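You operate a simulated robot arm through the tools that you are given. There is no shell and no other tool. Be economical: measure what you need, move in short steps, check, and stop when the job is done.

You run a simulated two-armed robot. Do the job below in one go: nothing can be reset, and whatever is moved stays where it is left.

TASK
Pick up the black roller with one hand, pass it to the other hand and put it on the top of the cable bench. Push the door four shut. Put the yellow meter on the counter top away on the top of the wiring bench. Take the grey foam block on the counter top and put it away on the front corner of the packing bench. Any order will do.

The check looks at the end state, three seconds after you hand in, the way a careful person would. Anything else that was tipped, shoved, dropped, spilled or broken makes it a failure.

THE ROBOT
Two 7-joint arms with two-finger parallel grippers on one trunk, on a base that drives. Base frame: it is fixed to the floor where the robot stands at the start and does not move with it; the origin is under the middle of the robot, x ahead of it, y to its left, z up. Readings come in mm, rad, newtons and seconds.
The left shoulder is at the start at [50, 209, 1196], the right one opposite. With the tool pointing down near the work surface each hand reaches from about 240 to 900 mm from the robot's upright axis, wherever it stands, measured 20 degrees to its own side. Places, roughly: black roller (4x4x14 cm) [500, 100, 900]; door four [7300, -6600, 1500]; front corner of the packing bench (52x20 cm) [-1620, -6280, 840]; grey foam block (6x9x5 cm) [4600, -1400, 1000]; top of the cable bench [-1900, 1300, 900]; top of the wiring bench [-800, 4000, 800]; yellow meter [4750, -3750, 1000]. Payload 4.4 kg a hand.
The TCP of each hand is the grasp point between the finger pads, 23 mm short of the fingertips. In the tool frame z runs along the fingers and y along their closing line. The gripper opens to 94 mm. The fingers are 38 mm wide and 10 mm thick; the gripper's body (54 by 96 mm) begins 39 mm behind the TCP.
Orientation is told as [roll, pitch, yaw] about the base's x, y, z axes, in that order, counted from this pose: with the fingers straight down and closing along the base's y, the tool's x points along the base's -x, its y along +y and its z along -z.

THE INTERFACE
- The arms move only by the tool send_rows. It takes "left_motion", "right_motion" or both (then of equal length, played together; a hand with none holds still); each is text: rows parted by semicolons, each of 7 numbers parted by spaces: the turn, a rotation vector about the base's x, y, z in rad, then the shift along the base's x, y, z in mm, then the finger opening in mm, from 0 to 94. In form: ax ay az tx ty tz hand; .... A call has 1 to 8 rows; each row shifts and turns the commanded pose from where the row before left it. Each row takes 0.2 s and may step no farther than 50 mm and 0.15 rad from the row before; otherwise, or with a gripper value out of range, the whole call is refused. A pose out of reach is approached as far as the arm can. The call stops where the force on the tool passes 40 N (or 10 N more than at its start, if that is more) or the arm is blocked; 0.2 s more then pass. The fingers move at their own pace (about 108 mm/s each) and stop on an object; they squeeze with about 25 N. The grip force told is the motor's: it shows also when the fingers shut on nothing. Time passes only in rows, and 0.2 s behind the last, so rows that do not move let the fingers close. It gives the time, the measured TCP pose, the force on the tool (base axes), the opening and the grip force at its end, in the units of the frame above (readings bear some noise), with the torque about the TCP (base axes, N m) and any sound that the robot's microphone picked up.
- Cameras (640 x 400 px; columns grow to the right, rows downward): "scene" is now at [151, 2.9, 1360.6]; the picture's right is [0.02, -1.00, 0.00], its down [-0.64, -0.02, -0.77] and it looks along [0.77, 0.02, -0.64] (base axes); focal length 261 px, centre (320, 200). "left" rides on the left gripper at [86, -16, -75] in its tool frame; the picture's right is [0.18, 0.98, 0.00], its down [-0.58, 0.11, -0.81] and it looks along [-0.79, 0.15, 0.59] (tool axes); focal length 243 px, centre (320, 200). "right" rides on the right gripper at [86, 16, -75] in its tool frame; the picture's right is [-0.18, 0.98, 0.00], its down [-0.58, -0.11, -0.81] and it looks along [-0.79, -0.15, 0.59] (tool axes); focal length 243 px, centre (320, 200). There is no depth. A picture from a camera that has moved, and an enlarged one, comes with that camera's place and axes in the base frame and with its lens.
- grab_frame(camera): a new picture of that camera. It takes no simulated time.
- move_column(by): slides the trunk up (or, below 0, down) by that many mm; the arms and the scene camera ride with it, the base frame stays. It gives what a move gives, with no picture.
- steer(legs): drives the robot by 1 to 6 legs, each [ahead, left, turn to the left] in mm, mm and rad, along the robot's own axes; the way and the turn of a leg run together, so that a leg with both is an arc; at most 1500 mm and 3.142 rad a leg. The arms and the cameras ride along, it lands a little off, and it stops where it bumps. It gives what a move gives.
- pan_tilt(pan, tilt): turns the head with the scene camera to pan (to the left, within 1.396 rad either way) and tilt (down, from -0.506 to 1.204), counted from straight ahead of the robot. It gives what a move gives.
- enlarge(camera, box): a new picture of the part [left, top, right, bottom] of that camera's present view, enlarged. It takes no simulated time.
- close_job(): hands the job in; it is judged then, once.

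Work in short steps. Places have to be worked out from the pictures, the camera data and where the tool is seen: move nearer, look again, correct. Check each grasp and each placing, and mend what went wrong. You have 165 turns and 130 pictures in all, those below and enlarged ones among them. Open the grippers and draw the arms clear of the work before you hand the job in, unless the task says otherwise.

The tools are called by a JSON object that holds its "fn" and its "kwargs". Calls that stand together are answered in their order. send_rows: Moves the arms, as the interface text tells. Its arguments: {"type":"object","properties":{"left_motion":{"type":"string"},"right_motion":{"type":"string"}},"required":[]} The other tools are called the same way: move_column (by) slides the trunk up or down; steer (legs) drives the base; pan_tilt (pan, tilt) turns the head that bears the scene camera; grab_frame (camera) takes a picture; enlarge (camera, box) takes an enlarged picture of a part of a camera's view; close_job () hands the job in.

At the start:

```text
clock: 0.0
left_tool_pos: [588.3, 418.1, 1143.5]
left_orientation: [0.0, 0.0, 0.0]
left_force: [-0.2, -0.5, -0.2]
left_ft_torque: [-0.01, 0.06, -0.04]
left_gripper_width: 94.0
left_grasp_force: 0.1
right_tool_pos: [488.7, -148.1, 1170.3]
right_orientation: [0.001, 0.001, 0.0]
right_force: [0.0, -0.7, 0.1]
right_ft_torque: [-0.01, -0.02, 0.03]
right_gripper_width: 93.7
right_grasp_force: 0.1
trunk travel left (down, up): [-275.0, 288.0]
robot x, y, heading: [0.3, -1.8, 0.003]
head pan, tilt: [0.024, 0.695]
```

scene: 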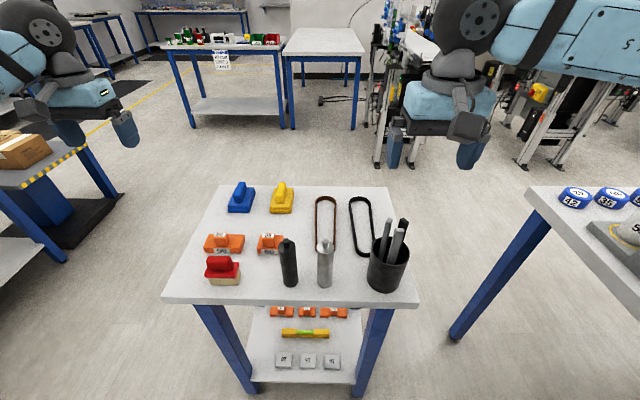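
right: 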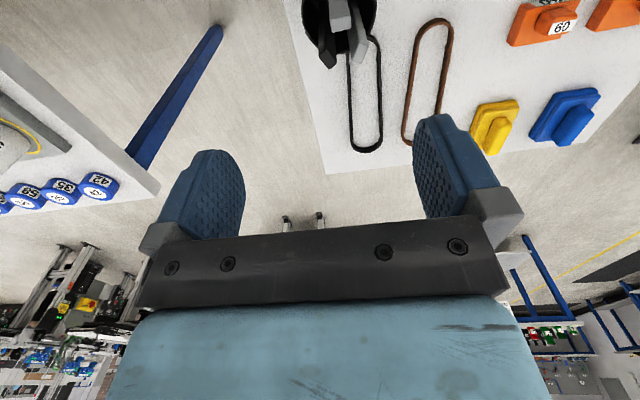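
left: 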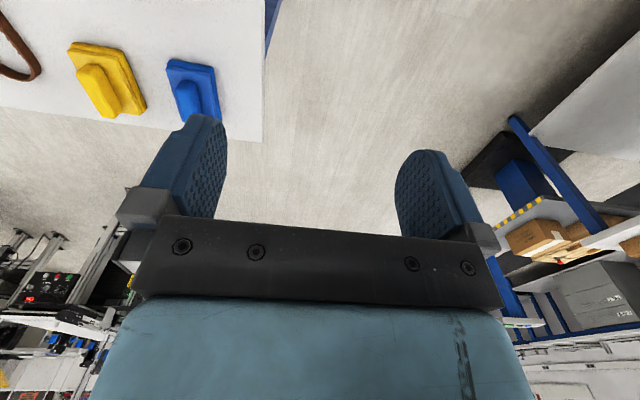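

I look closer at the roller and its neighbours before choosing the grasp.

{"fn": "enlarge", "kwargs": {"camera": "scene", "box": [200, 170, 420, 308]}}

```text
2.90 times, centred on (310, 239) of scene
camera zoom: at [151.0, 2.9, 1360.6], right [0.02, -1.0, 0.0], down [-0.64, -0.02, -0.77], along [0.77, 0.02, -0.64], focal length 755 px, centre (349, 87)
```

zoom: 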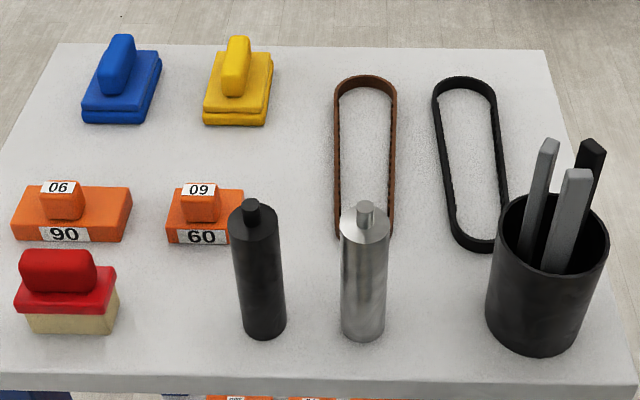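

The black roller stands at about [493, 77], bottom z≈830, with 37 mm of free space to the grey one. I bring the left hand above it with a narrowed opening and draw the right hand aside.

{"fn": "send_rows", "kwargs": {"left_motion": "0 0 0 -12 -43 -9 66;0 0 0 -12 -43 -9 66;0 0 0 -12 -43 -9 66;0 0 0 -12 -43 -9 66;0 0 0 -12 -43 -9 66;0 0 0 -12 -43 -9 66;0 0 0 -12 -42 -9 66;0 0 0 -12 -42 -9 66", "right_motion": "0 0 0 -5 -25 0 94;0 0 0 -5 -25 0 94;0 0 0 -5 -25 0 94;0 0 0 -5 -25 0 94;0 0 0 -5 -25 0 94;0 0 0 -5 -25 0 94;0 0 0 -5 -25 0 94;0 0 0 -5 -25 0 94"}}

{"fn": "grab_frame", "kwargs": {"camera": "left"}}

{"fn": "grab_frame", "kwargs": {"camera": "scene"}}

```text
clock: 1.8
left_tool_pos: [489.6, 71.2, 1071.6]
left_orientation: [0.002, 0.0, 0.001]
left_force: [-0.3, 0.2, 0.5]
left_ft_torque: [0.0, -0.01, 0.04]
left_gripper_width: 66.0
left_grasp_force: 0.1
right_tool_pos: [448.1, -349.8, 1170.2]
right_orientation: [0.0, 0.0, -0.001]
right_force: [0.0, 0.3, 0.4]
right_ft_torque: [-0.01, -0.02, 0.0]
right_gripper_width: 94.1
right_grasp_force: 0.1
trunk travel left (down, up): [-275.0, 288.0]
robot x, y, heading: [-2.2, 1.4, -0.002]
head pan, tilt: [0.024, 0.695]
```

```text
125 pictures are left
camera left: at [402.9, 54.2, 1145.8], right [-0.19, 0.98, 0.0], down [0.58, 0.11, 0.81], along [0.79, 0.15, -0.59], focal length 243 px, centre (320, 200)
```

left: 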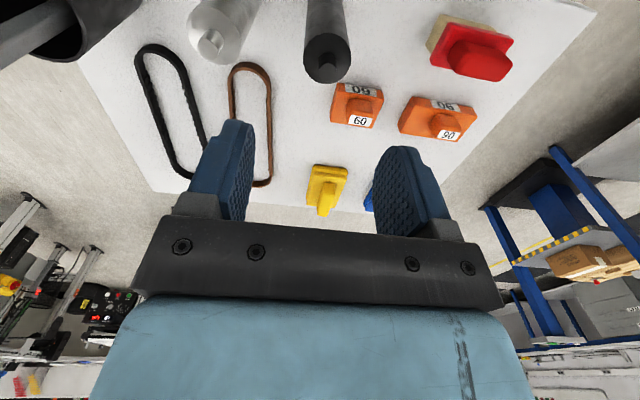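

```text
124 pictures are left
camera scene: at [150.7, 0.4, 1360.7], right [0.02, -1.0, 0.0], down [-0.64, -0.01, -0.77], along [0.77, 0.02, -0.64], focal length 261 px, centre (320, 200)
```

scene: 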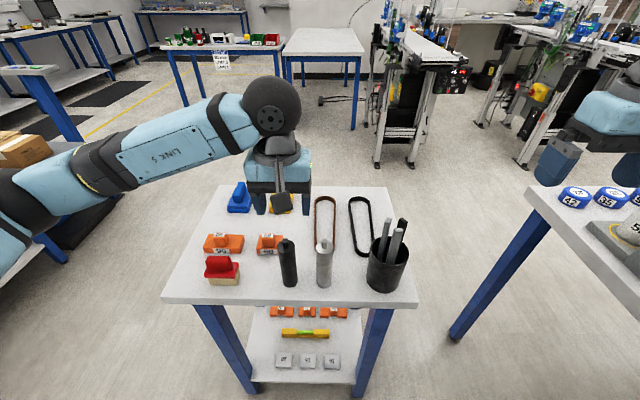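

Both cameras agree: roller axis near [487, 74], spindle top ≈972. I lower over it so that the pads hold its upper part.

{"fn": "send_rows", "kwargs": {"left_motion": "0 0 0 -1 3 -30 66;0 0 0 -1 0 -30 66;0 0 0 0 0 -25 66;0 0 0 0 0 -15 66;0 0 0 0 0 0 66"}}

{"fn": "grab_frame", "kwargs": {"camera": "left"}}

{"fn": "enlarge", "kwargs": {"camera": "scene", "box": [200, 170, 420, 308]}}

```text
clock: 3.0
left_tool_pos: [490.5, 78.9, 971.6]
left_orientation: [0.0, 0.0, -0.001]
left_force: [0.5, 0.1, 0.3]
left_ft_torque: [0.02, 0.0, -0.01]
left_gripper_width: 66.4
left_grasp_force: 0.0
right_tool_pos: [449.5, -348.3, 1171.7]
right_orientation: [0.001, 0.0, -0.002]
right_force: [-0.5, -0.8, 1.0]
right_ft_torque: [0.01, -0.03, 0.0]
right_gripper_width: 93.9
right_grasp_force: 0.1
trunk travel left (down, up): [-275.0, 288.0]
robot x, y, heading: [1.9, -1.6, 0.001]
head pan, tilt: [0.024, 0.695]
```

```text
123 pictures are left
camera left: at [403.2, 61.9, 1045.5], right [-0.18, 0.98, 0.0], down [0.58, 0.11, 0.81], along [0.79, 0.15, -0.59], focal length 243 px, centre (320, 200)
```

left: 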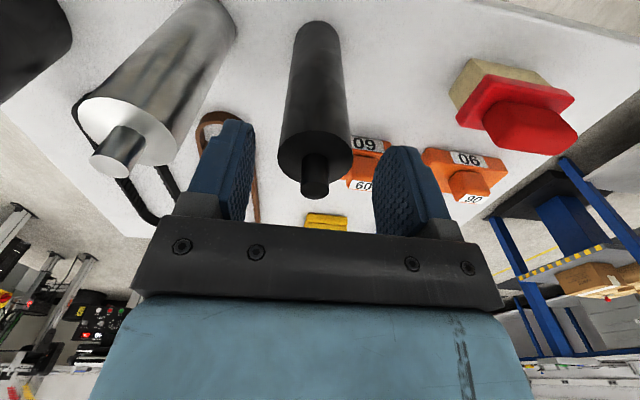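

```text
2.90 times, centred on (310, 239) of scene
camera zoom: at [150.9, 2.9, 1360.6], right [0.02, -1.0, 0.0], down [-0.64, -0.02, -0.77], along [0.77, 0.02, -0.64], focal length 755 px, centre (349, 87)
```

zoom: 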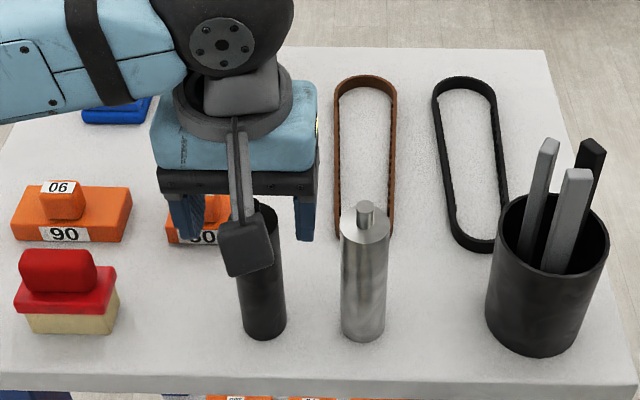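

The roller is centred between the fingers. I lower the rest and close.

{"fn": "send_rows", "kwargs": {"left_motion": "0 0 0 0 -1 -18 66;0 0 0 0 0 -16 66;0 0 0 0 0 0 66;0 0 0 0 0 0 20;0 0 0 0 0 0 20;0 0 0 0 0 0 20"}}

{"fn": "grab_frame", "kwargs": {"camera": "left"}}

```text
clock: 3.7
left_tool_pos: [493.0, 75.7, 944.4]
left_orientation: [-0.007, -0.013, 0.0]
left_force: [-2.2, 1.4, 25.7]
left_ft_torque: [-0.16, 0.22, -0.05]
left_gripper_width: 65.9
left_grasp_force: 0.0
right_tool_pos: [447.1, -347.7, 1171.3]
right_orientation: [0.0, 0.0, 0.001]
right_force: [0.4, 0.1, -0.3]
right_ft_torque: [-0.06, 0.07, -0.02]
right_gripper_width: 93.8
right_grasp_force: 0.1
trunk travel left (down, up): [-275.0, 288.0]
robot x, y, heading: [0.3, 0.2, -0.002]
head pan, tilt: [0.024, 0.695]
stopped in row 3 (left hand): the force on the tool passed its limit at 42 N (the readings are from after the stop); the commanded pose is now the measured one
```

```text
121 pictures are left
camera left: at [404.6, 60.8, 1018.6], right [-0.18, 0.98, -0.01], down [0.57, 0.12, 0.81], along [0.8, 0.14, -0.58], focal length 243 px, centre (320, 200)
```

left: 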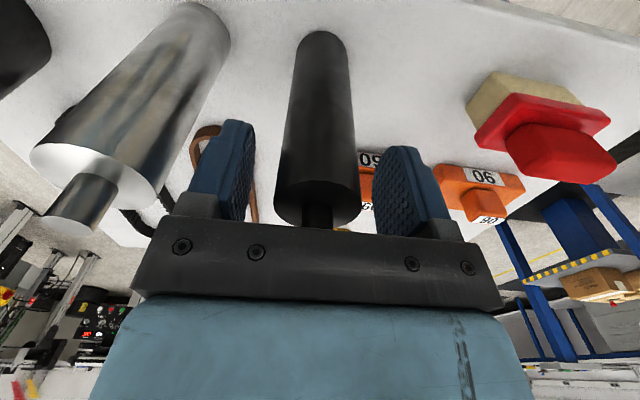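

The gripper's palm touched the spindle tip (top ≈983). I back up 6 mm and close.

{"fn": "send_rows", "kwargs": {"left_motion": "0.007 0.013 0 0 0 6 66;0 0 0 0 0 0 66;0 0 0 0 0 0 20;0 0 0 0 0 0 20;0 0 0 0 0 0 20"}}

{"fn": "grab_frame", "kwargs": {"camera": "left"}}

```text
clock: 4.9
left_tool_pos: [492.4, 77.6, 947.0]
left_orientation: [0.002, 0.004, 0.002]
left_force: [0.1, -0.3, 0.2]
left_ft_torque: [0.04, 0.01, 0.01]
left_gripper_width: 33.7
left_grasp_force: 25.0
right_tool_pos: [449.0, -348.0, 1171.6]
right_orientation: [-0.001, 0.0, 0.0]
right_force: [-0.5, -0.1, 0.3]
right_ft_torque: [0.0, -0.02, 0.02]
right_gripper_width: 93.8
right_grasp_force: 0.1
trunk travel left (down, up): [-275.0, 288.0]
robot x, y, heading: [-0.9, 1.0, -0.001]
head pan, tilt: [0.024, 0.695]
```

```text
120 pictures are left
camera left: at [405.3, 60.9, 1021.8], right [-0.18, 0.98, 0.0], down [0.59, 0.11, 0.8], along [0.79, 0.15, -0.6], focal length 243 px, centre (320, 200)
```

left: 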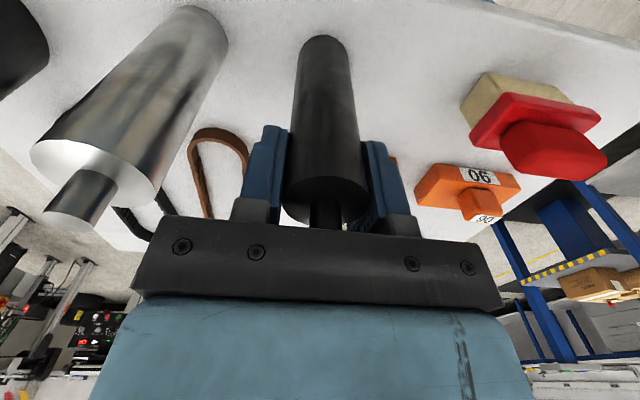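

The width of 33.7 mm is under 40, and the roller seems to sit towards the robot from the pads. I reopen, shift 10 mm towards the robot and close again.

{"fn": "send_rows", "kwargs": {"left_motion": "0 0 0 0 0 0 60;0 0 0 0 0 0 60;0 0 0 -10 0 0 60;0 0 0 0 0 0 20;0 0 0 0 0 0 20;0 0 0 0 0 0 20"}}

{"fn": "grab_frame", "kwargs": {"camera": "left"}}

```text
clock: 6.3
left_tool_pos: [483.2, 77.1, 948.4]
left_orientation: [0.002, 0.006, 0.0]
left_force: [-0.5, -0.7, 1.8]
left_ft_torque: [-0.06, 0.0, -0.04]
left_gripper_width: 33.6
left_grasp_force: 25.0
right_tool_pos: [448.4, -347.1, 1171.4]
right_orientation: [0.001, 0.001, -0.001]
right_force: [0.0, 0.9, 0.4]
right_ft_torque: [-0.02, 0.0, 0.01]
right_gripper_width: 94.3
right_grasp_force: 0.1
trunk travel left (down, up): [-275.0, 288.0]
robot x, y, heading: [0.4, 1.6, 0.002]
head pan, tilt: [0.024, 0.695]
```

```text
119 pictures are left
camera left: at [395.7, 61.0, 1022.0], right [-0.18, 0.98, 0.0], down [0.59, 0.11, 0.8], along [0.79, 0.15, -0.59], focal length 243 px, centre (320, 200)
```

left: 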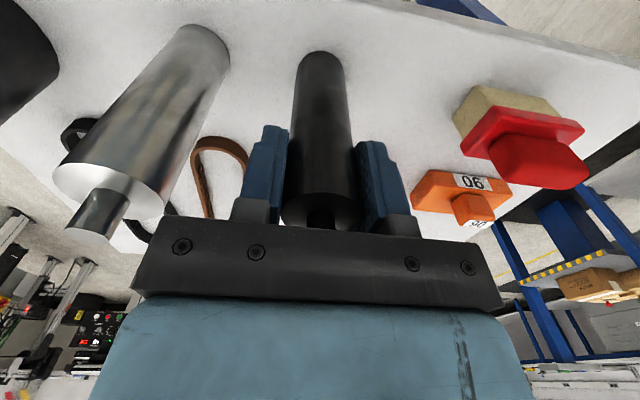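

The same width: the roller really is about 34 mm thick and is held well. I lift it straight up, while the right hand tilts to point ahead and slightly down for the hand-over.

{"fn": "send_rows", "kwargs": {"left_motion": "0 0 0 0 0 25 20;0 0 0 0 0 25 20;0 0 0 0 0 25 20;0 0 0 0 0 25 20;0 0 0 0 0 25 20;0 0 0 0 0 25 20;0 0 0 0 0 25 20;0 0 0 0 0 25 20", "right_motion": "0 -0.142 0 0 0 0 94;0 -0.142 0 0 0 0 94;0 -0.142 0 0 0 0 94;0 -0.142 0 0 0 0 94;0 -0.142 0 0 0 0 94;0 -0.142 0 0 0 0 94;0 -0.142 0 0 0 0 94;0 -0.142 0 0 0 0 94"}}

{"fn": "grab_frame", "kwargs": {"camera": "scene"}}

```text
clock: 8.1
left_tool_pos: [482.4, 76.3, 1149.3]
left_orientation: [0.003, 0.005, 0.001]
left_force: [0.8, 0.0, -1.6]
left_ft_torque: [-0.02, -0.01, 0.03]
left_gripper_width: 33.6
left_grasp_force: 24.6
right_tool_pos: [476.9, -355.6, 1178.1]
right_orientation: [0.002, -1.138, 0.0]
right_force: [-0.3, 0.6, 0.4]
right_ft_torque: [-0.01, -0.01, 0.0]
right_gripper_width: 93.7
right_grasp_force: 0.0
right hand out of reach, approached as far as the arm can: row 7, 8
trunk travel left (down, up): [-275.0, 288.0]
robot x, y, heading: [-1.0, -0.4, 0.001]
head pan, tilt: [0.024, 0.695]
```

```text
118 pictures are left
camera scene: at [150.7, 2.4, 1360.6], right [0.02, -1.0, 0.0], down [-0.64, -0.01, -0.77], along [0.77, 0.02, -0.64], focal length 261 px, centre (320, 200)
```

scene: 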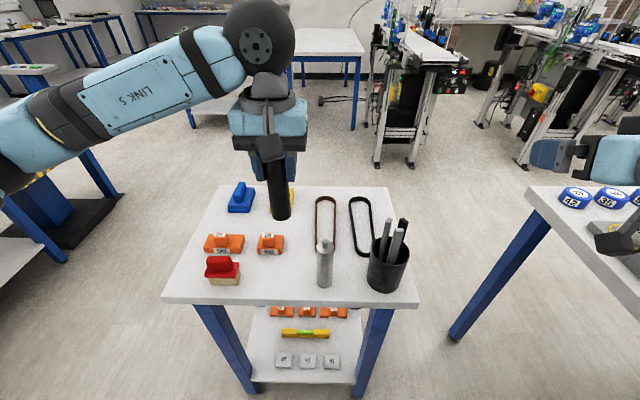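

The roller is up. I move it further out and centre-wards, and begin bringing the right hand to its level behind it.

{"fn": "send_rows", "kwargs": {"left_motion": "0 0 0 17 -12 0 20;0 0 0 17 -12 0 20;0 0 0 17 -12 0 20;0 0 0 17 -12 0 20;0 0 0 17 -12 0 20;0 0 0 17 -12 0 20;0 0 0 17 -12 0 20;0 0 0 17 -12 0 20", "right_motion": "0 0 0 10 13 -12 80;0 0 0 10 13 -12 80;0 0 0 10 13 -12 80;0 0 0 10 13 -12 80;0 0 0 0 13 -12 80;0 0 0 0 13 -12 80;0 0 0 0 13 -12 80;0 0 0 0 13 -12 80"}}

{"fn": "grab_frame", "kwargs": {"camera": "scene"}}

{"fn": "grab_frame", "kwargs": {"camera": "right"}}

```text
clock: 9.9
left_tool_pos: [619.5, -19.1, 1148.5]
left_orientation: [0.003, 0.003, 0.0]
left_force: [0.2, 1.1, -1.7]
left_ft_torque: [0.01, -0.01, -0.01]
left_gripper_width: 33.6
left_grasp_force: 25.1
right_tool_pos: [519.0, -251.9, 1082.2]
right_orientation: [0.0, -1.136, -0.001]
right_force: [-0.5, 0.3, -0.9]
right_ft_torque: [0.0, -0.02, -0.01]
right_gripper_width: 80.1
right_grasp_force: 0.0
trunk travel left (down, up): [-275.0, 288.0]
robot x, y, heading: [0.9, -1.9, -0.001]
head pan, tilt: [0.024, 0.695]
```

```text
117 pictures are left
camera scene: at [151.5, 3.6, 1360.5], right [0.02, -1.0, 0.0], down [-0.64, -0.02, -0.77], along [0.77, 0.02, -0.64], focal length 261 px, centre (320, 200)
```

scene: 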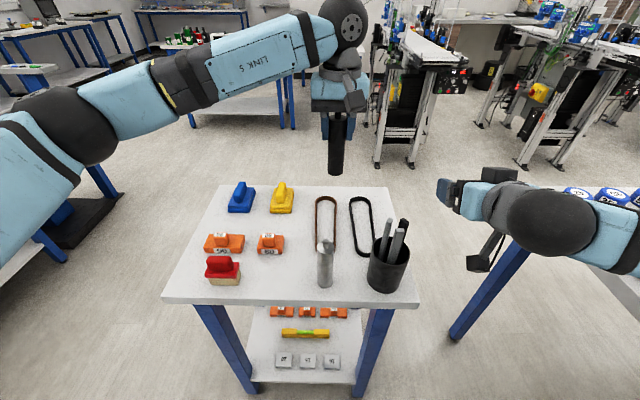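

```text
116 pictures are left
camera right: at [413.0, -234.5, 1034.6], right [0.08, 0.98, 0.17], down [-0.49, -0.11, 0.87], along [0.87, -0.15, 0.47], focal length 243 px, centre (320, 200)
```

right: 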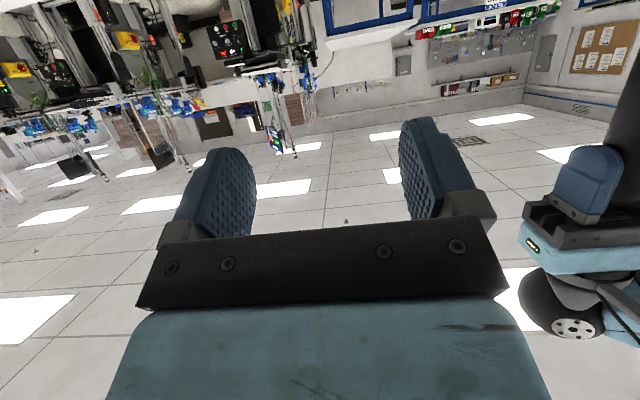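

The roller's free lower part spans z≈1046–1125 at [620, −19]. I bring the right hand sideways in line behind it first.

{"fn": "send_rows", "kwargs": {"right_motion": "0 0 0 -2 29 0 80;0 0 0 -2 29 0 80;0 0 0 -2 29 0 80;0 0 0 -2 29 0 80;0 0 0 -2 29 0 80;0 0 0 -2 29 0 80;0 0 0 -2 29 0 80;0 0 0 -2 29 0 80"}}

{"fn": "grab_frame", "kwargs": {"camera": "scene"}}

{"fn": "grab_frame", "kwargs": {"camera": "right"}}

```text
clock: 11.7
left_tool_pos: [619.2, -18.4, 1147.7]
left_orientation: [0.0, 0.005, 0.001]
left_force: [-0.7, 0.2, -1.0]
left_ft_torque: [-0.01, -0.02, 0.02]
left_gripper_width: 33.6
left_grasp_force: 24.9
right_tool_pos: [501.5, -18.3, 1082.5]
right_orientation: [-0.002, -1.136, 0.0]
right_force: [0.6, -0.2, 0.5]
right_ft_torque: [0.02, -0.02, -0.02]
right_gripper_width: 79.9
right_grasp_force: 0.0
trunk travel left (down, up): [-275.0, 288.0]
robot x, y, heading: [-1.3, -0.2, -0.003]
head pan, tilt: [0.024, 0.695]
```

```text
115 pictures are left
camera scene: at [151.3, 4.3, 1360.5], right [0.02, -1.0, 0.0], down [-0.64, -0.02, -0.77], along [0.77, 0.02, -0.64], focal length 261 px, centre (320, 200)
```

scene: 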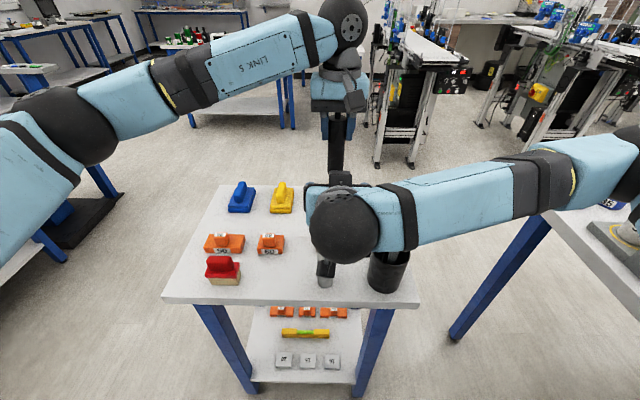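

```text
114 pictures are left
camera right: at [397.6, -1.3, 1034.0], right [0.08, 0.98, 0.17], down [-0.49, -0.11, 0.87], along [0.87, -0.15, 0.47], focal length 243 px, centre (320, 200)
```

right: 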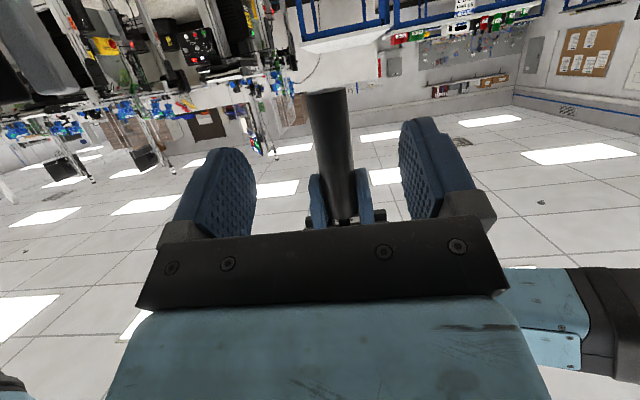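

The roller stands right between the right fingers. I advance the right hand 116 mm onto it.

{"fn": "send_rows", "kwargs": {"right_motion": "0 0 0 30 0 0 80;0 0 0 30 0 0 80;0 0 0 25 0 -1 80;0 0 0 18 0 -1 80;0 0 0 12 0 0 80;0 0 0 0 0 0 80"}}

{"fn": "grab_frame", "kwargs": {"camera": "right"}}

{"fn": "grab_frame", "kwargs": {"camera": "left"}}

```text
clock: 13.1
left_tool_pos: [618.3, -20.5, 1150.5]
left_orientation: [0.002, 0.005, -0.001]
left_force: [-0.4, 0.5, -2.1]
left_ft_torque: [-0.01, 0.0, -0.01]
left_gripper_width: 33.7
left_grasp_force: 25.0
right_tool_pos: [615.9, -18.6, 1079.7]
right_orientation: [0.0, -1.135, -0.002]
right_force: [0.4, 0.5, -0.4]
right_ft_torque: [0.03, 0.0, -0.02]
right_gripper_width: 80.1
right_grasp_force: 0.0
trunk travel left (down, up): [-275.0, 288.0]
robot x, y, heading: [-5.3, -1.3, 0.004]
head pan, tilt: [0.024, 0.695]
```

```text
113 pictures are left
camera right: at [511.4, -1.9, 1032.8], right [0.08, 0.98, 0.17], down [-0.49, -0.11, 0.87], along [0.87, -0.15, 0.47], focal length 243 px, centre (320, 200)
```

right: 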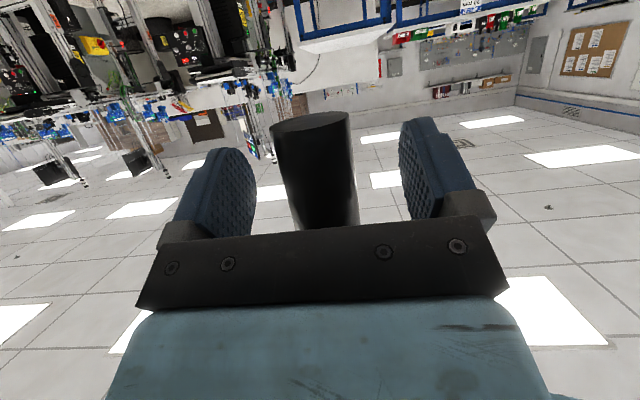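

```text
112 pictures are left
camera left: at [531.8, -35.8, 1223.3], right [-0.18, 0.98, 0.0], down [0.59, 0.11, 0.8], along [0.79, 0.15, -0.6], focal length 243 px, centre (320, 200)
```

left: 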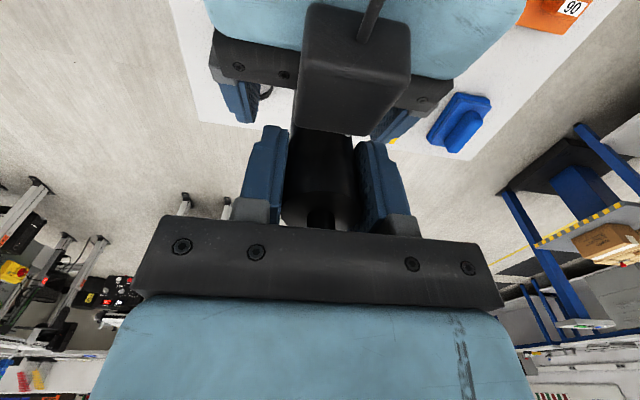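

The roller is between the right pads with no contact. I close the right hand while the left still holds.

{"fn": "send_rows", "kwargs": {"right_motion": "0 0 0 0 0 0 20;0 0 0 0 0 0 20;0 0 0 0 0 0 20;0 0 0 0 0 0 20"}}

{"fn": "grab_frame", "kwargs": {"camera": "right"}}

```text
clock: 14.1
left_tool_pos: [618.9, -19.9, 1148.5]
left_orientation: [0.002, 0.005, 0.0]
left_force: [-2.4, 2.1, -1.3]
left_ft_torque: [-0.44, 0.03, 0.02]
left_gripper_width: 33.4
left_grasp_force: 25.0
right_tool_pos: [616.7, -18.6, 1081.1]
right_orientation: [0.0, -1.137, 0.0]
right_force: [1.3, -2.3, 0.5]
right_ft_torque: [0.58, 0.04, -0.01]
right_gripper_width: 33.3
right_grasp_force: 25.3
trunk travel left (down, up): [-275.0, 288.0]
robot x, y, heading: [-1.9, -0.4, -0.002]
head pan, tilt: [0.024, 0.695]
```

```text
111 pictures are left
camera right: at [511.4, -2.0, 1032.8], right [0.08, 0.98, 0.17], down [-0.49, -0.11, 0.87], along [0.87, -0.15, 0.47], focal length 243 px, centre (320, 200)
```

right: 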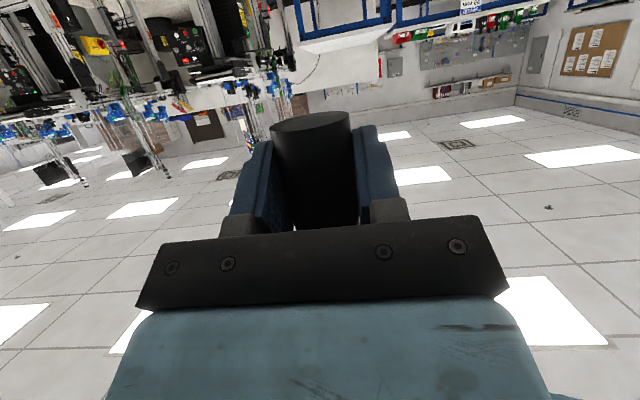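

Both hold it. I release with the left hand and raise it straight up.

{"fn": "send_rows", "kwargs": {"left_motion": "0 0 0 0 0 0 80;0 0 0 0 0 0 80;0 0 0 0 0 20 80;0 0 0 0 0 30 80;0 0 0 0 0 30 80;0 0 0 0 10 20 80;0 0 0 0 40 0 80;0 0 0 0 40 0 80"}}

{"fn": "grab_frame", "kwargs": {"camera": "scene"}}

```text
clock: 15.9
left_tool_pos: [617.6, 70.5, 1249.4]
left_orientation: [0.001, 0.005, 0.0]
left_force: [0.3, -0.9, -0.1]
left_ft_torque: [0.01, 0.0, 0.01]
left_gripper_width: 79.9
left_grasp_force: 0.1
right_tool_pos: [616.0, -18.7, 1080.1]
right_orientation: [0.0, -1.138, 0.003]
right_force: [0.9, -0.7, -0.3]
right_ft_torque: [0.0, -0.02, -0.02]
right_gripper_width: 33.2
right_grasp_force: 25.0
trunk travel left (down, up): [-275.0, 288.0]
robot x, y, heading: [3.2, -4.6, 0.002]
head pan, tilt: [0.024, 0.695]
```

```text
110 pictures are left
camera scene: at [150.9, 4.2, 1360.6], right [0.02, -1.0, 0.0], down [-0.64, -0.02, -0.77], along [0.77, 0.02, -0.64], focal length 261 px, centre (320, 200)
```

scene: 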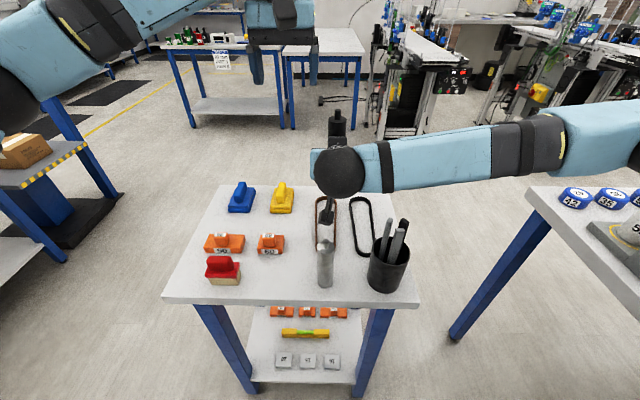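

The right hand holds the roller alone. I tuck the left hand away from the table and look left and right for clear ways.

{"fn": "send_rows", "kwargs": {"left_motion": "0 0 0 -25 35 0 80;0 0 0 -25 35 0 80;0 0 0 -25 35 0 80;0 0 0 -25 35 0 80;0 0 0 -25 35 0 80;0 0 0 -25 35 0 80;0 0 0 -25 35 0 80;0 0 0 -25 35 0 80", "right_motion": "0 0 0 -14 -32 5 20;0 0 0 -14 -32 5 20;0 0 0 -14 -32 5 20;0 0 0 -14 -32 5 20;0 0 0 -14 -32 5 20;0 0 0 -14 -32 5 20;0 0 0 -14 -32 5 20;0 0 0 -14 -32 5 20"}}

{"fn": "pan_tilt", "kwargs": {"pan": 1.396, "tilt": 0.45}}

{"fn": "grab_frame", "kwargs": {"camera": "scene"}}

{"fn": "pan_tilt", "kwargs": {"pan": -1.396, "tilt": 0.45}}

{"fn": "grab_frame", "kwargs": {"camera": "scene"}}

```text
clock: 17.7
left_tool_pos: [415.6, 354.6, 1250.2]
left_orientation: [0.001, 0.001, -0.001]
left_force: [0.6, 0.2, 0.1]
left_ft_torque: [-0.01, -0.06, 0.0]
left_gripper_width: 79.7
left_grasp_force: 0.0
right_tool_pos: [501.3, -274.4, 1118.6]
right_orientation: [-0.001, -1.141, 0.003]
right_force: [-0.5, -0.8, -0.9]
right_ft_torque: [0.05, -0.04, 0.04]
right_gripper_width: 33.2
right_grasp_force: 24.6
trunk travel left (down, up): [-275.0, 288.0]
robot x, y, heading: [1.2, -1.6, -0.0]
head pan, tilt: [0.024, 0.695]
```

```text
clock: 19.2
left_tool_pos: [418.0, 352.6, 1248.3]
left_orientation: [0.003, 0.006, 0.0]
left_force: [0.6, -0.4, 0.5]
left_ft_torque: [0.02, 0.03, 0.02]
left_gripper_width: 80.0
left_grasp_force: 0.2
right_tool_pos: [504.3, -274.8, 1118.4]
right_orientation: [0.0, -1.138, 0.0]
right_force: [-0.5, -0.9, -1.9]
right_ft_torque: [0.0, -0.03, 0.0]
right_gripper_width: 33.4
right_grasp_force: 25.1
trunk travel left (down, up): [-275.0, 288.0]
robot x, y, heading: [-2.1, -2.6, -0.004]
head pan, tilt: [1.396, 0.45]
```

```text
109 pictures are left
camera scene: at [82.2, 91.4, 1382.4], right [0.98, -0.17, 0.0], down [-0.08, -0.43, -0.9], along [0.16, 0.89, -0.44], focal length 261 px, centre (320, 200)
```

scene: 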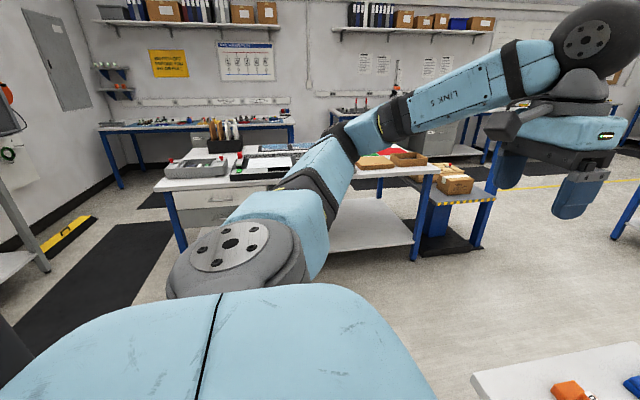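

```text
clock: 21.7
left_tool_pos: [419.5, 351.7, 1248.9]
left_orientation: [0.001, 0.006, 0.0]
left_force: [-0.1, 0.7, 0.0]
left_ft_torque: [-0.01, 0.01, 0.0]
left_gripper_width: 80.0
left_grasp_force: 0.0
right_tool_pos: [504.0, -275.7, 1117.5]
right_orientation: [0.0, -1.135, 0.0]
right_force: [0.5, -0.4, -2.2]
right_ft_torque: [0.03, -0.01, 0.01]
right_gripper_width: 33.1
right_grasp_force: 24.9
trunk travel left (down, up): [-275.0, 288.0]
robot x, y, heading: [2.1, 1.0, -0.002]
head pan, tilt: [-1.396, 0.45]
```

```text
108 pictures are left
camera scene: at [82.2, -89.6, 1382.4], right [-0.98, -0.17, 0.0], down [-0.08, 0.43, -0.9], along [0.16, -0.89, -0.44], focal length 261 px, centre (320, 200)
```

scene: 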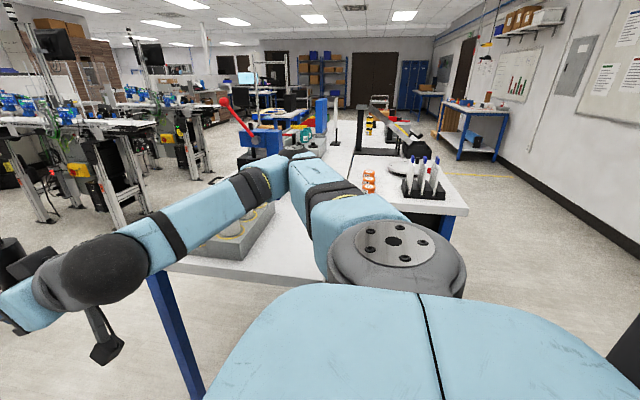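

Hands are above all nearby table tops. I turn in place to the left to see the cable bench, which lies behind-left.

{"fn": "steer", "kwargs": {"legs": [[0, 0, 1.57]]}}

{"fn": "pan_tilt", "kwargs": {"pan": 0.9, "tilt": 0.45}}

{"fn": "grab_frame", "kwargs": {"camera": "scene"}}

```text
clock: 25.9
left_tool_pos: [-355.1, 415.7, 1248.5]
left_orientation: [0.002, 0.005, 1.575]
left_force: [-0.4, -0.7, -0.1]
left_ft_torque: [0.0, -0.02, -0.03]
left_gripper_width: 79.8
left_grasp_force: 0.1
right_tool_pos: [272.1, 506.5, 1118.8]
right_orientation: [-0.001, -1.135, 1.575]
right_force: [0.2, 1.1, -1.4]
right_ft_torque: [-0.01, -0.02, -0.01]
right_gripper_width: 33.2
right_grasp_force: 24.6
trunk travel left (down, up): [-275.0, 288.0]
robot x, y, heading: [-1.8, -4.5, 1.579]
head pan, tilt: [-1.396, 0.45]
```

```text
clock: 28.1
left_tool_pos: [-354.7, 417.2, 1248.9]
left_orientation: [0.002, 0.006, 1.577]
left_force: [0.4, 0.4, -0.2]
left_ft_torque: [0.0, 0.0, 0.03]
left_gripper_width: 80.0
left_grasp_force: 0.0
right_tool_pos: [272.8, 505.9, 1118.5]
right_orientation: [-0.001, -1.136, 1.577]
right_force: [0.2, 0.5, -2.1]
right_ft_torque: [-0.02, 0.02, 0.04]
right_gripper_width: 33.2
right_grasp_force: 24.4
trunk travel left (down, up): [-275.0, 288.0]
robot x, y, heading: [-3.2, 2.8, 1.58]
head pan, tilt: [0.901, 0.45]
```

```text
107 pictures are left
camera scene: at [-74.0, 125.2, 1382.4], right [0.62, 0.79, 0.0], down [0.34, -0.27, -0.9], along [-0.71, 0.56, -0.44], focal length 261 px, centre (320, 200)
```

scene: 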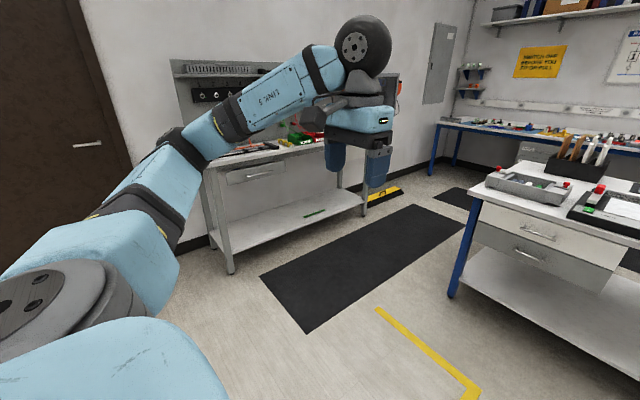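

The cable bench is the one by the pegboard: front edge around x≈-1500, y≈550–1650. I turn to face it, drive part-way and look.

{"fn": "steer", "kwargs": {"legs": [[0, 0, 1.563], [600, -800, 0]]}}

{"fn": "pan_tilt", "kwargs": {"pan": -0.1, "tilt": 0.55}}

{"fn": "grab_frame", "kwargs": {"camera": "scene"}}

```text
clock: 39.3
left_tool_pos: [-1032.3, 423.2, 1248.6]
left_orientation: [0.001, 0.005, -3.125]
left_force: [-0.5, -0.1, 0.2]
left_ft_torque: [0.02, 0.01, 0.01]
left_gripper_width: 79.9
left_grasp_force: 0.3
right_tool_pos: [-1129.2, 1050.4, 1118.8]
right_orientation: [0.001, -1.136, -3.125]
right_force: [-0.5, -0.1, -1.5]
right_ft_torque: [-0.01, 0.01, -0.03]
right_gripper_width: 33.3
right_grasp_force: 25.0
trunk travel left (down, up): [-275.0, 288.0]
robot x, y, heading: [-621.9, 784.7, -3.127]
head pan, tilt: [0.901, 0.45]
```

```text
clock: 40.5
left_tool_pos: [-1033.3, 423.9, 1247.8]
left_orientation: [0.003, 0.006, -3.123]
left_force: [0.6, 0.2, 0.0]
left_ft_torque: [-0.03, 0.0, 0.01]
left_gripper_width: 80.0
left_grasp_force: 0.1
right_tool_pos: [-1129.5, 1049.4, 1119.5]
right_orientation: [0.0, -1.137, -3.123]
right_force: [0.0, 0.5, -1.7]
right_ft_torque: [0.03, 0.01, 0.0]
right_gripper_width: 33.6
right_grasp_force: 25.1
trunk travel left (down, up): [-275.0, 288.0]
robot x, y, heading: [-620.2, 784.1, -3.125]
head pan, tilt: [-0.099, 0.55]
```

```text
106 pictures are left
camera scene: at [-778.7, 790.7, 1373.3], right [0.08, 1.0, 0.0], down [0.52, -0.04, -0.85], along [-0.85, 0.07, -0.52], focal length 261 px, centre (320, 200)
```

scene: 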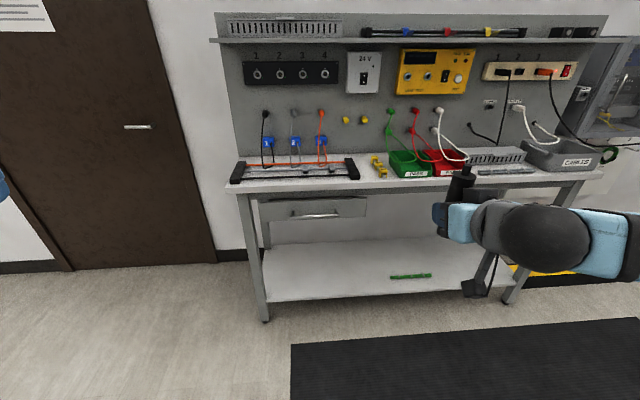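

I enlarge the bench top to find a free spot.

{"fn": "enlarge", "kwargs": {"camera": "scene", "box": [210, 100, 530, 220]}}

```text
2.00 times, centred on (370, 160) of scene
camera zoom: at [-778.7, 790.7, 1373.3], right [0.08, 1.0, 0.0], down [0.52, -0.04, -0.85], along [-0.85, 0.07, -0.52], focal length 521 px, centre (220, 280)
```

zoom: 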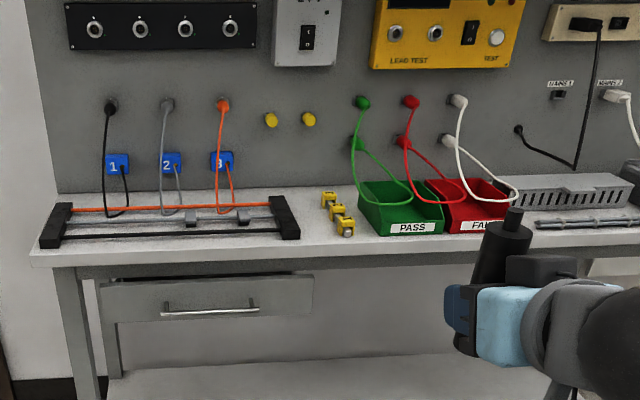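

The bench top (z≈850, front edge x≈-1750) is fairly crowded. I drive closer and look down on it for a spot.

{"fn": "steer", "kwargs": {"legs": [[520, -200, -0.017]]}}

{"fn": "pan_tilt", "kwargs": {"pan": -0.2, "tilt": 0.6}}

{"fn": "grab_frame", "kwargs": {"camera": "scene"}}

```text
clock: 43.7
left_tool_pos: [-1552.7, 623.8, 1248.2]
left_orientation: [0.002, 0.005, -3.131]
left_force: [0.4, 1.2, 0.0]
left_ft_torque: [-0.02, -0.01, -0.02]
left_gripper_width: 80.2
left_grasp_force: 0.1
right_tool_pos: [-1645.0, 1250.2, 1118.0]
right_orientation: [0.002, -1.136, -3.132]
right_force: [-0.6, 0.5, -1.5]
right_ft_torque: [-0.02, 0.01, 0.0]
right_gripper_width: 33.2
right_grasp_force: 25.5
trunk travel left (down, up): [-275.0, 288.0]
robot x, y, heading: [-1138.2, 982.5, -3.138]
head pan, tilt: [-0.099, 0.55]
```

```text
clock: 44.4
left_tool_pos: [-1552.9, 623.7, 1250.6]
left_orientation: [0.002, 0.005, -3.133]
left_force: [-0.4, -0.5, 0.3]
left_ft_torque: [0.01, -0.02, -0.01]
left_gripper_width: 79.9
left_grasp_force: 0.2
right_tool_pos: [-1644.6, 1250.2, 1117.2]
right_orientation: [-0.001, -1.135, -3.131]
right_force: [-0.2, 0.2, -1.7]
right_ft_torque: [0.0, -0.02, 0.01]
right_gripper_width: 33.5
right_grasp_force: 25.3
trunk travel left (down, up): [-275.0, 288.0]
robot x, y, heading: [-1138.2, 979.8, -3.129]
head pan, tilt: [-0.201, 0.6]
```

```text
104 pictures are left
camera scene: at [-1293.1, 997.6, 1368.8], right [0.19, 0.98, 0.0], down [0.55, -0.11, -0.83], along [-0.81, 0.16, -0.56], focal length 261 px, centre (320, 200)
```

scene: 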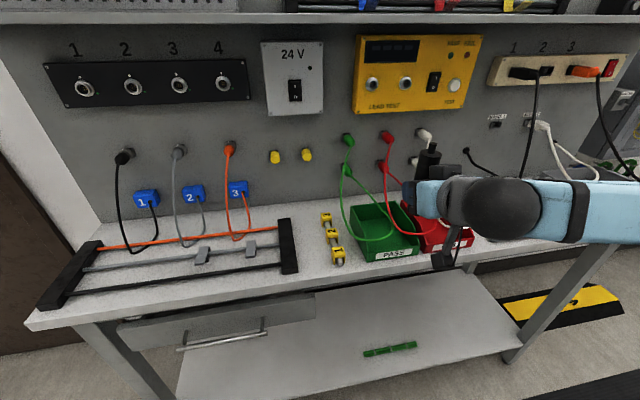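

{"fn": "enlarge", "kwargs": {"camera": "scene", "box": [240, 180, 440, 305]}}

```text
3.20 times, centred on (340, 242) of scene
camera zoom: at [-1293.1, 997.6, 1368.8], right [0.19, 0.98, 0.0], down [0.55, -0.11, -0.83], along [-0.81, 0.16, -0.56], focal length 834 px, centre (256, 64)
```

zoom: 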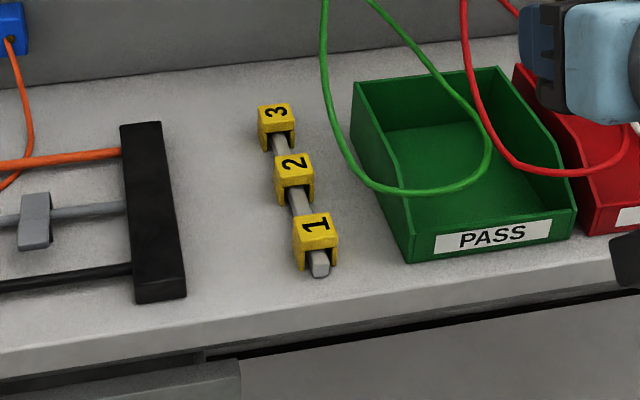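

There is a free patch about 90 mm wide between the black rack and the yellow connectors, centred near [-1750, 1077]. I bring the roller above it.

{"fn": "send_rows", "kwargs": {"right_motion": "0 0 0 -10 -21.6 -10 20;0 0 0 -10 -21.6 -10 20;0 0 0 -10 -21.6 -10 20;0 0 0 -10 -21.6 -10 20;0 0 0 -10 -21.6 -10 20;0 0 0 -10 -21.6 -10 20;0 0 0 -10 -21.6 -10 20;0 0 0 -10 -21.6 -10 20"}}

{"fn": "grab_frame", "kwargs": {"camera": "scene"}}

{"fn": "grab_frame", "kwargs": {"camera": "right"}}

```text
clock: 46.2
left_tool_pos: [-1552.6, 621.0, 1249.4]
left_orientation: [0.001, 0.005, -3.131]
left_force: [-0.3, -0.4, 0.0]
left_ft_torque: [0.02, 0.02, 0.03]
left_gripper_width: 80.2
left_grasp_force: 0.0
right_tool_pos: [-1724.7, 1075.9, 1037.5]
right_orientation: [-0.001, -1.135, -3.13]
right_force: [0.2, -0.4, -1.4]
right_ft_torque: [0.01, 0.02, 0.0]
right_gripper_width: 33.3
right_grasp_force: 25.3
trunk travel left (down, up): [-275.0, 288.0]
robot x, y, heading: [-1137.9, 980.3, -3.13]
head pan, tilt: [-0.201, 0.6]
```

```text
102 pictures are left
camera scene: at [-1293.7, 996.6, 1368.8], right [0.19, 0.98, 0.0], down [0.56, -0.11, -0.82], along [-0.81, 0.16, -0.57], focal length 261 px, centre (320, 200)
```

scene: 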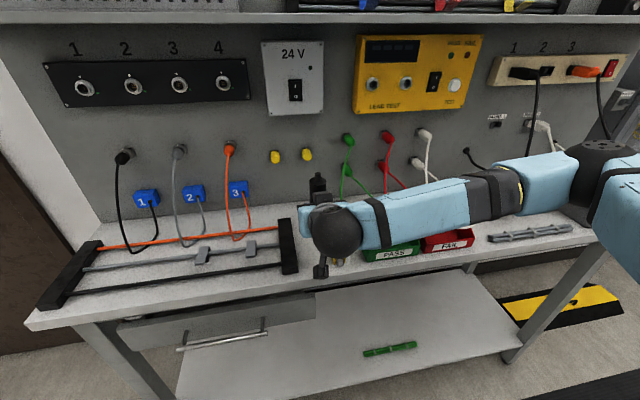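

```text
101 pictures are left
camera right: at [-1621.7, 1061.5, 990.2], right [-0.07, -0.98, 0.17], down [0.49, 0.11, 0.87], along [-0.87, 0.14, 0.47], focal length 243 px, centre (320, 200)
```

right: 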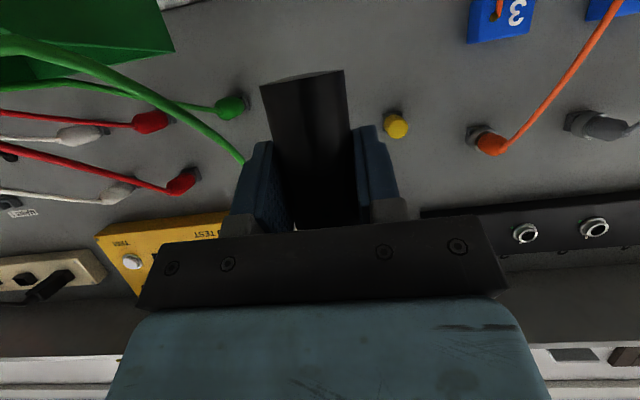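

I lower to just above the bench, moving to x≈-1748, and check with the cameras.

{"fn": "send_rows", "kwargs": {"right_motion": "0 0 0 -6 0.4 -22 20;0 0 0 -6 0.4 -22 20;0 0 0 -6 0.4 -22 20;0 0 0 -5 0.4 -22 20;0 0 0 0 0 0 20"}}

{"fn": "enlarge", "kwargs": {"camera": "scene", "box": [240, 180, 440, 305]}}

{"fn": "grab_frame", "kwargs": {"camera": "right"}}

```text
clock: 47.4
left_tool_pos: [-1553.6, 624.8, 1248.7]
left_orientation: [0.001, 0.006, -3.131]
left_force: [0.6, 0.6, -0.3]
left_ft_torque: [-0.03, 0.0, 0.03]
left_gripper_width: 79.9
left_grasp_force: 0.1
right_tool_pos: [-1746.2, 1078.8, 952.1]
right_orientation: [0.002, -1.137, -3.134]
right_force: [-0.3, 0.4, -2.0]
right_ft_torque: [-0.01, 0.0, -0.02]
right_gripper_width: 33.3
right_grasp_force: 25.1
trunk travel left (down, up): [-275.0, 288.0]
robot x, y, heading: [-1135.3, 983.7, -3.132]
head pan, tilt: [-0.201, 0.6]
```

```text
3.20 times, centred on (340, 242) of scene
camera zoom: at [-1292.9, 998.1, 1368.9], right [0.19, 0.98, 0.0], down [0.55, -0.11, -0.83], along [-0.81, 0.16, -0.56], focal length 834 px, centre (256, 64)
```

zoom: 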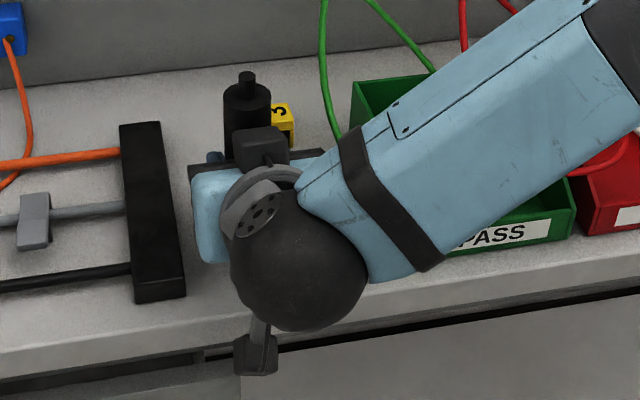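

```text
99 pictures are left
camera right: at [-1643.5, 1064.9, 903.6], right [-0.07, -0.98, 0.17], down [0.49, 0.11, 0.87], along [-0.87, 0.14, 0.47], focal length 243 px, centre (320, 200)
```

right: 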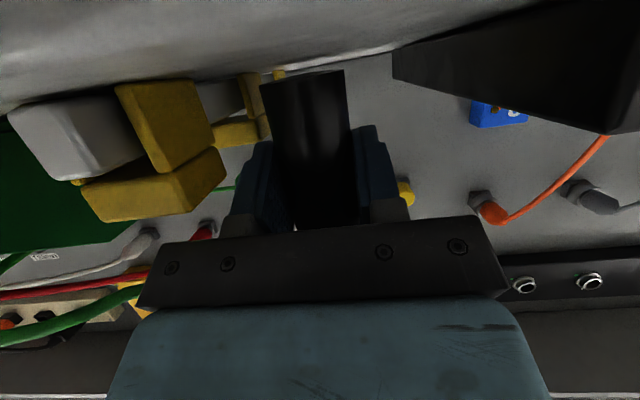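

The roller is clear between connectors and rack. I lower gently until it touches.

{"fn": "send_rows", "kwargs": {"right_motion": "0 0 0 0 -1 -20 20;0 0 0 0 -1 -20 20;0 0 0 0 0 -10 20;0 0 0 0 0 -5 20;0 0 0 0 0 0 20"}}

{"fn": "grab_frame", "kwargs": {"camera": "right"}}

```text
clock: 47.9
left_tool_pos: [-1552.0, 622.9, 1250.7]
left_orientation: [0.002, 0.003, -3.134]
left_force: [0.0, 0.0, 0.2]
left_ft_torque: [-0.05, -0.01, -0.02]
left_gripper_width: 79.9
left_grasp_force: 0.1
right_tool_pos: [-1748.1, 1074.6, 936.3]
right_orientation: [0.008, -1.158, -3.139]
right_force: [9.9, -0.8, 25.5]
right_ft_torque: [0.87, -1.19, -0.4]
right_gripper_width: 32.7
right_grasp_force: 25.0
trunk travel left (down, up): [-275.0, 288.0]
robot x, y, heading: [-1134.7, 983.6, -3.13]
head pan, tilt: [-0.201, 0.6]
stopped in row 2 (right hand): the force on the tool passed its limit at 62 N (the readings are from after the stop); the commanded pose is now the measured one
```

```text
98 pictures are left
camera right: at [-1645.7, 1060.8, 887.5], right [-0.06, -0.98, 0.17], down [0.5, 0.12, 0.86], along [-0.86, 0.14, 0.49], focal length 243 px, centre (320, 200)
```

right: 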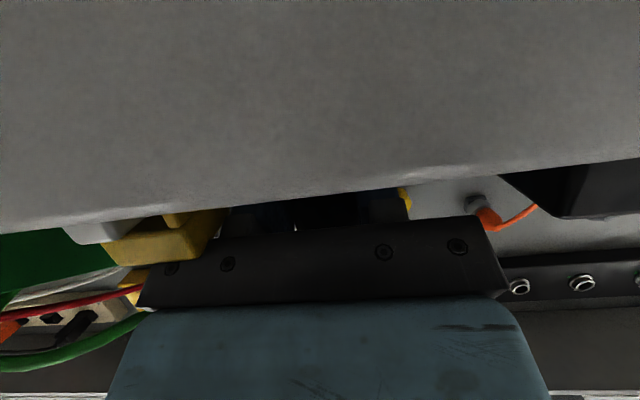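

The force torque points to a contact at about [-1715, 1109]: the gripper body touched the front yellow connector, since the bench is at z≈900, higher than I assumed. I lift and look whether anything shifted.

{"fn": "send_rows", "kwargs": {"right_motion": "0 0 0 0 -3 15 20;0 0.02 0 0 -3 30 20;0 0 0 0 0 50 20;0 0 0 25 20 50 20;0 0 0 25 45 0 20;0 0 0 0 50 0 20;0 0 0 0 50 0 20;0 0 0 0 50 0 20"}}

{"fn": "enlarge", "kwargs": {"camera": "scene", "box": [240, 180, 440, 305]}}

{"fn": "grab_frame", "kwargs": {"camera": "right"}}

```text
refused: row 4 steps farther than a row can; nothing moved
```

```text
3.20 times, centred on (340, 242) of scene
camera zoom: at [-1290.7, 997.3, 1369.4], right [0.19, 0.98, 0.0], down [0.55, -0.11, -0.83], along [-0.81, 0.16, -0.56], focal length 834 px, centre (256, 64)
```

zoom: 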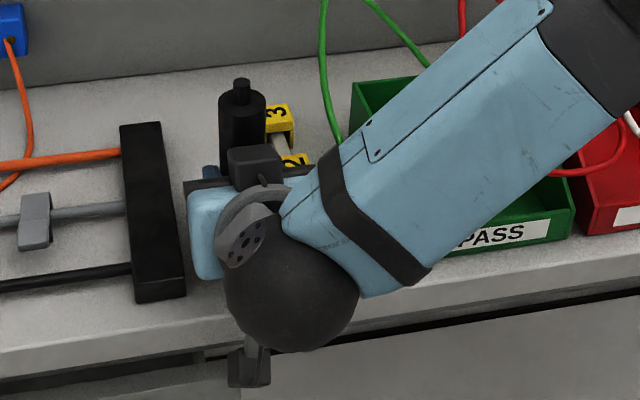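

```text
96 pictures are left
camera right: at [-1645.7, 1060.8, 887.5], right [-0.06, -0.98, 0.17], down [0.5, 0.12, 0.86], along [-0.86, 0.14, 0.49], focal length 243 px, centre (320, 200)
```

right: 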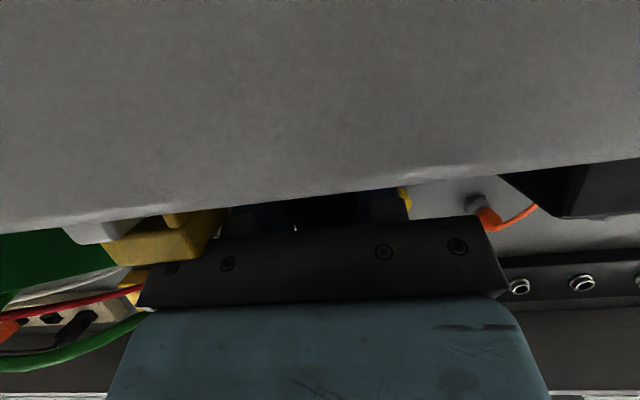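

The row was too long, so I resend with shorter steps and then look.

{"fn": "send_rows", "kwargs": {"right_motion": "0 0 0 0 -2 15 20;0 0.02 0 0 0 30 20;0 0 0 0 0 45 20;0 0 0 10 0 45 20;0 0 0 10 45 0 20;0 0 0 0 49 0 20;0 0 0 0 49 0 20;0 0 0 0 49 0 20"}}

{"fn": "enlarge", "kwargs": {"camera": "scene", "box": [240, 180, 440, 305]}}

{"fn": "grab_frame", "kwargs": {"camera": "right"}}

```text
clock: 49.7
left_tool_pos: [-1553.3, 628.1, 1250.4]
left_orientation: [0.004, 0.005, -3.132]
left_force: [-0.4, 1.0, -0.2]
left_ft_torque: [-0.04, 0.03, 0.03]
left_gripper_width: 80.0
left_grasp_force: 0.0
right_tool_pos: [-1728.2, 1261.6, 1069.5]
right_orientation: [0.026, -1.16, 3.133]
right_force: [0.3, 0.0, -1.9]
right_ft_torque: [-0.04, 0.0, 0.05]
right_gripper_width: 32.6
right_grasp_force: 24.9
right hand out of reach, approached as far as the arm can: row 8
trunk travel left (down, up): [-275.0, 288.0]
robot x, y, heading: [-1140.8, 978.7, -3.136]
head pan, tilt: [-0.201, 0.6]
```

```text
3.20 times, centred on (340, 242) of scene
camera zoom: at [-1292.6, 1002.1, 1368.6], right [0.19, 0.98, 0.0], down [0.55, -0.11, -0.82], along [-0.81, 0.15, -0.57], focal length 834 px, centre (256, 64)
```

zoom: 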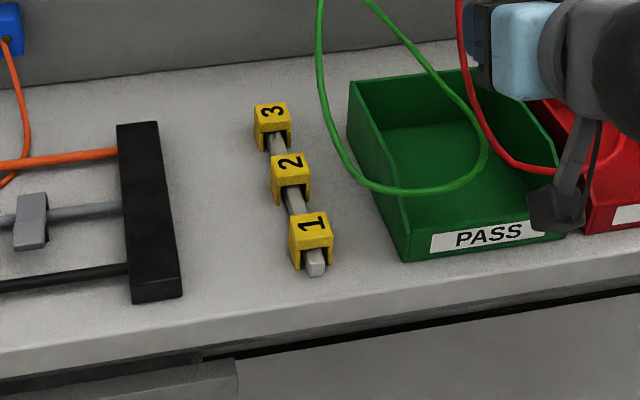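

```text
94 pictures are left
camera right: at [-1625.8, 1247.5, 1019.0], right [-0.06, -0.98, 0.18], down [0.5, 0.13, 0.85], along [-0.86, 0.14, 0.49], focal length 243 px, centre (320, 200)
```

right: 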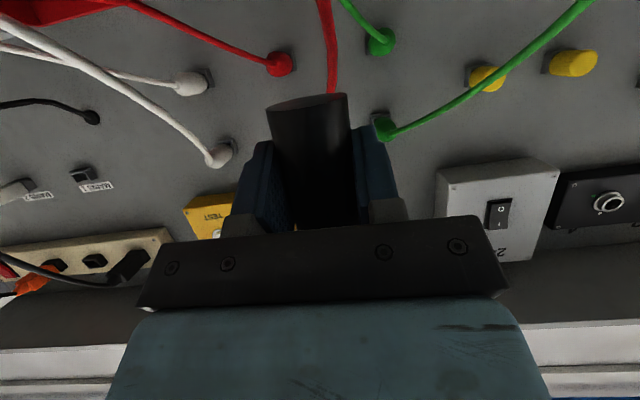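

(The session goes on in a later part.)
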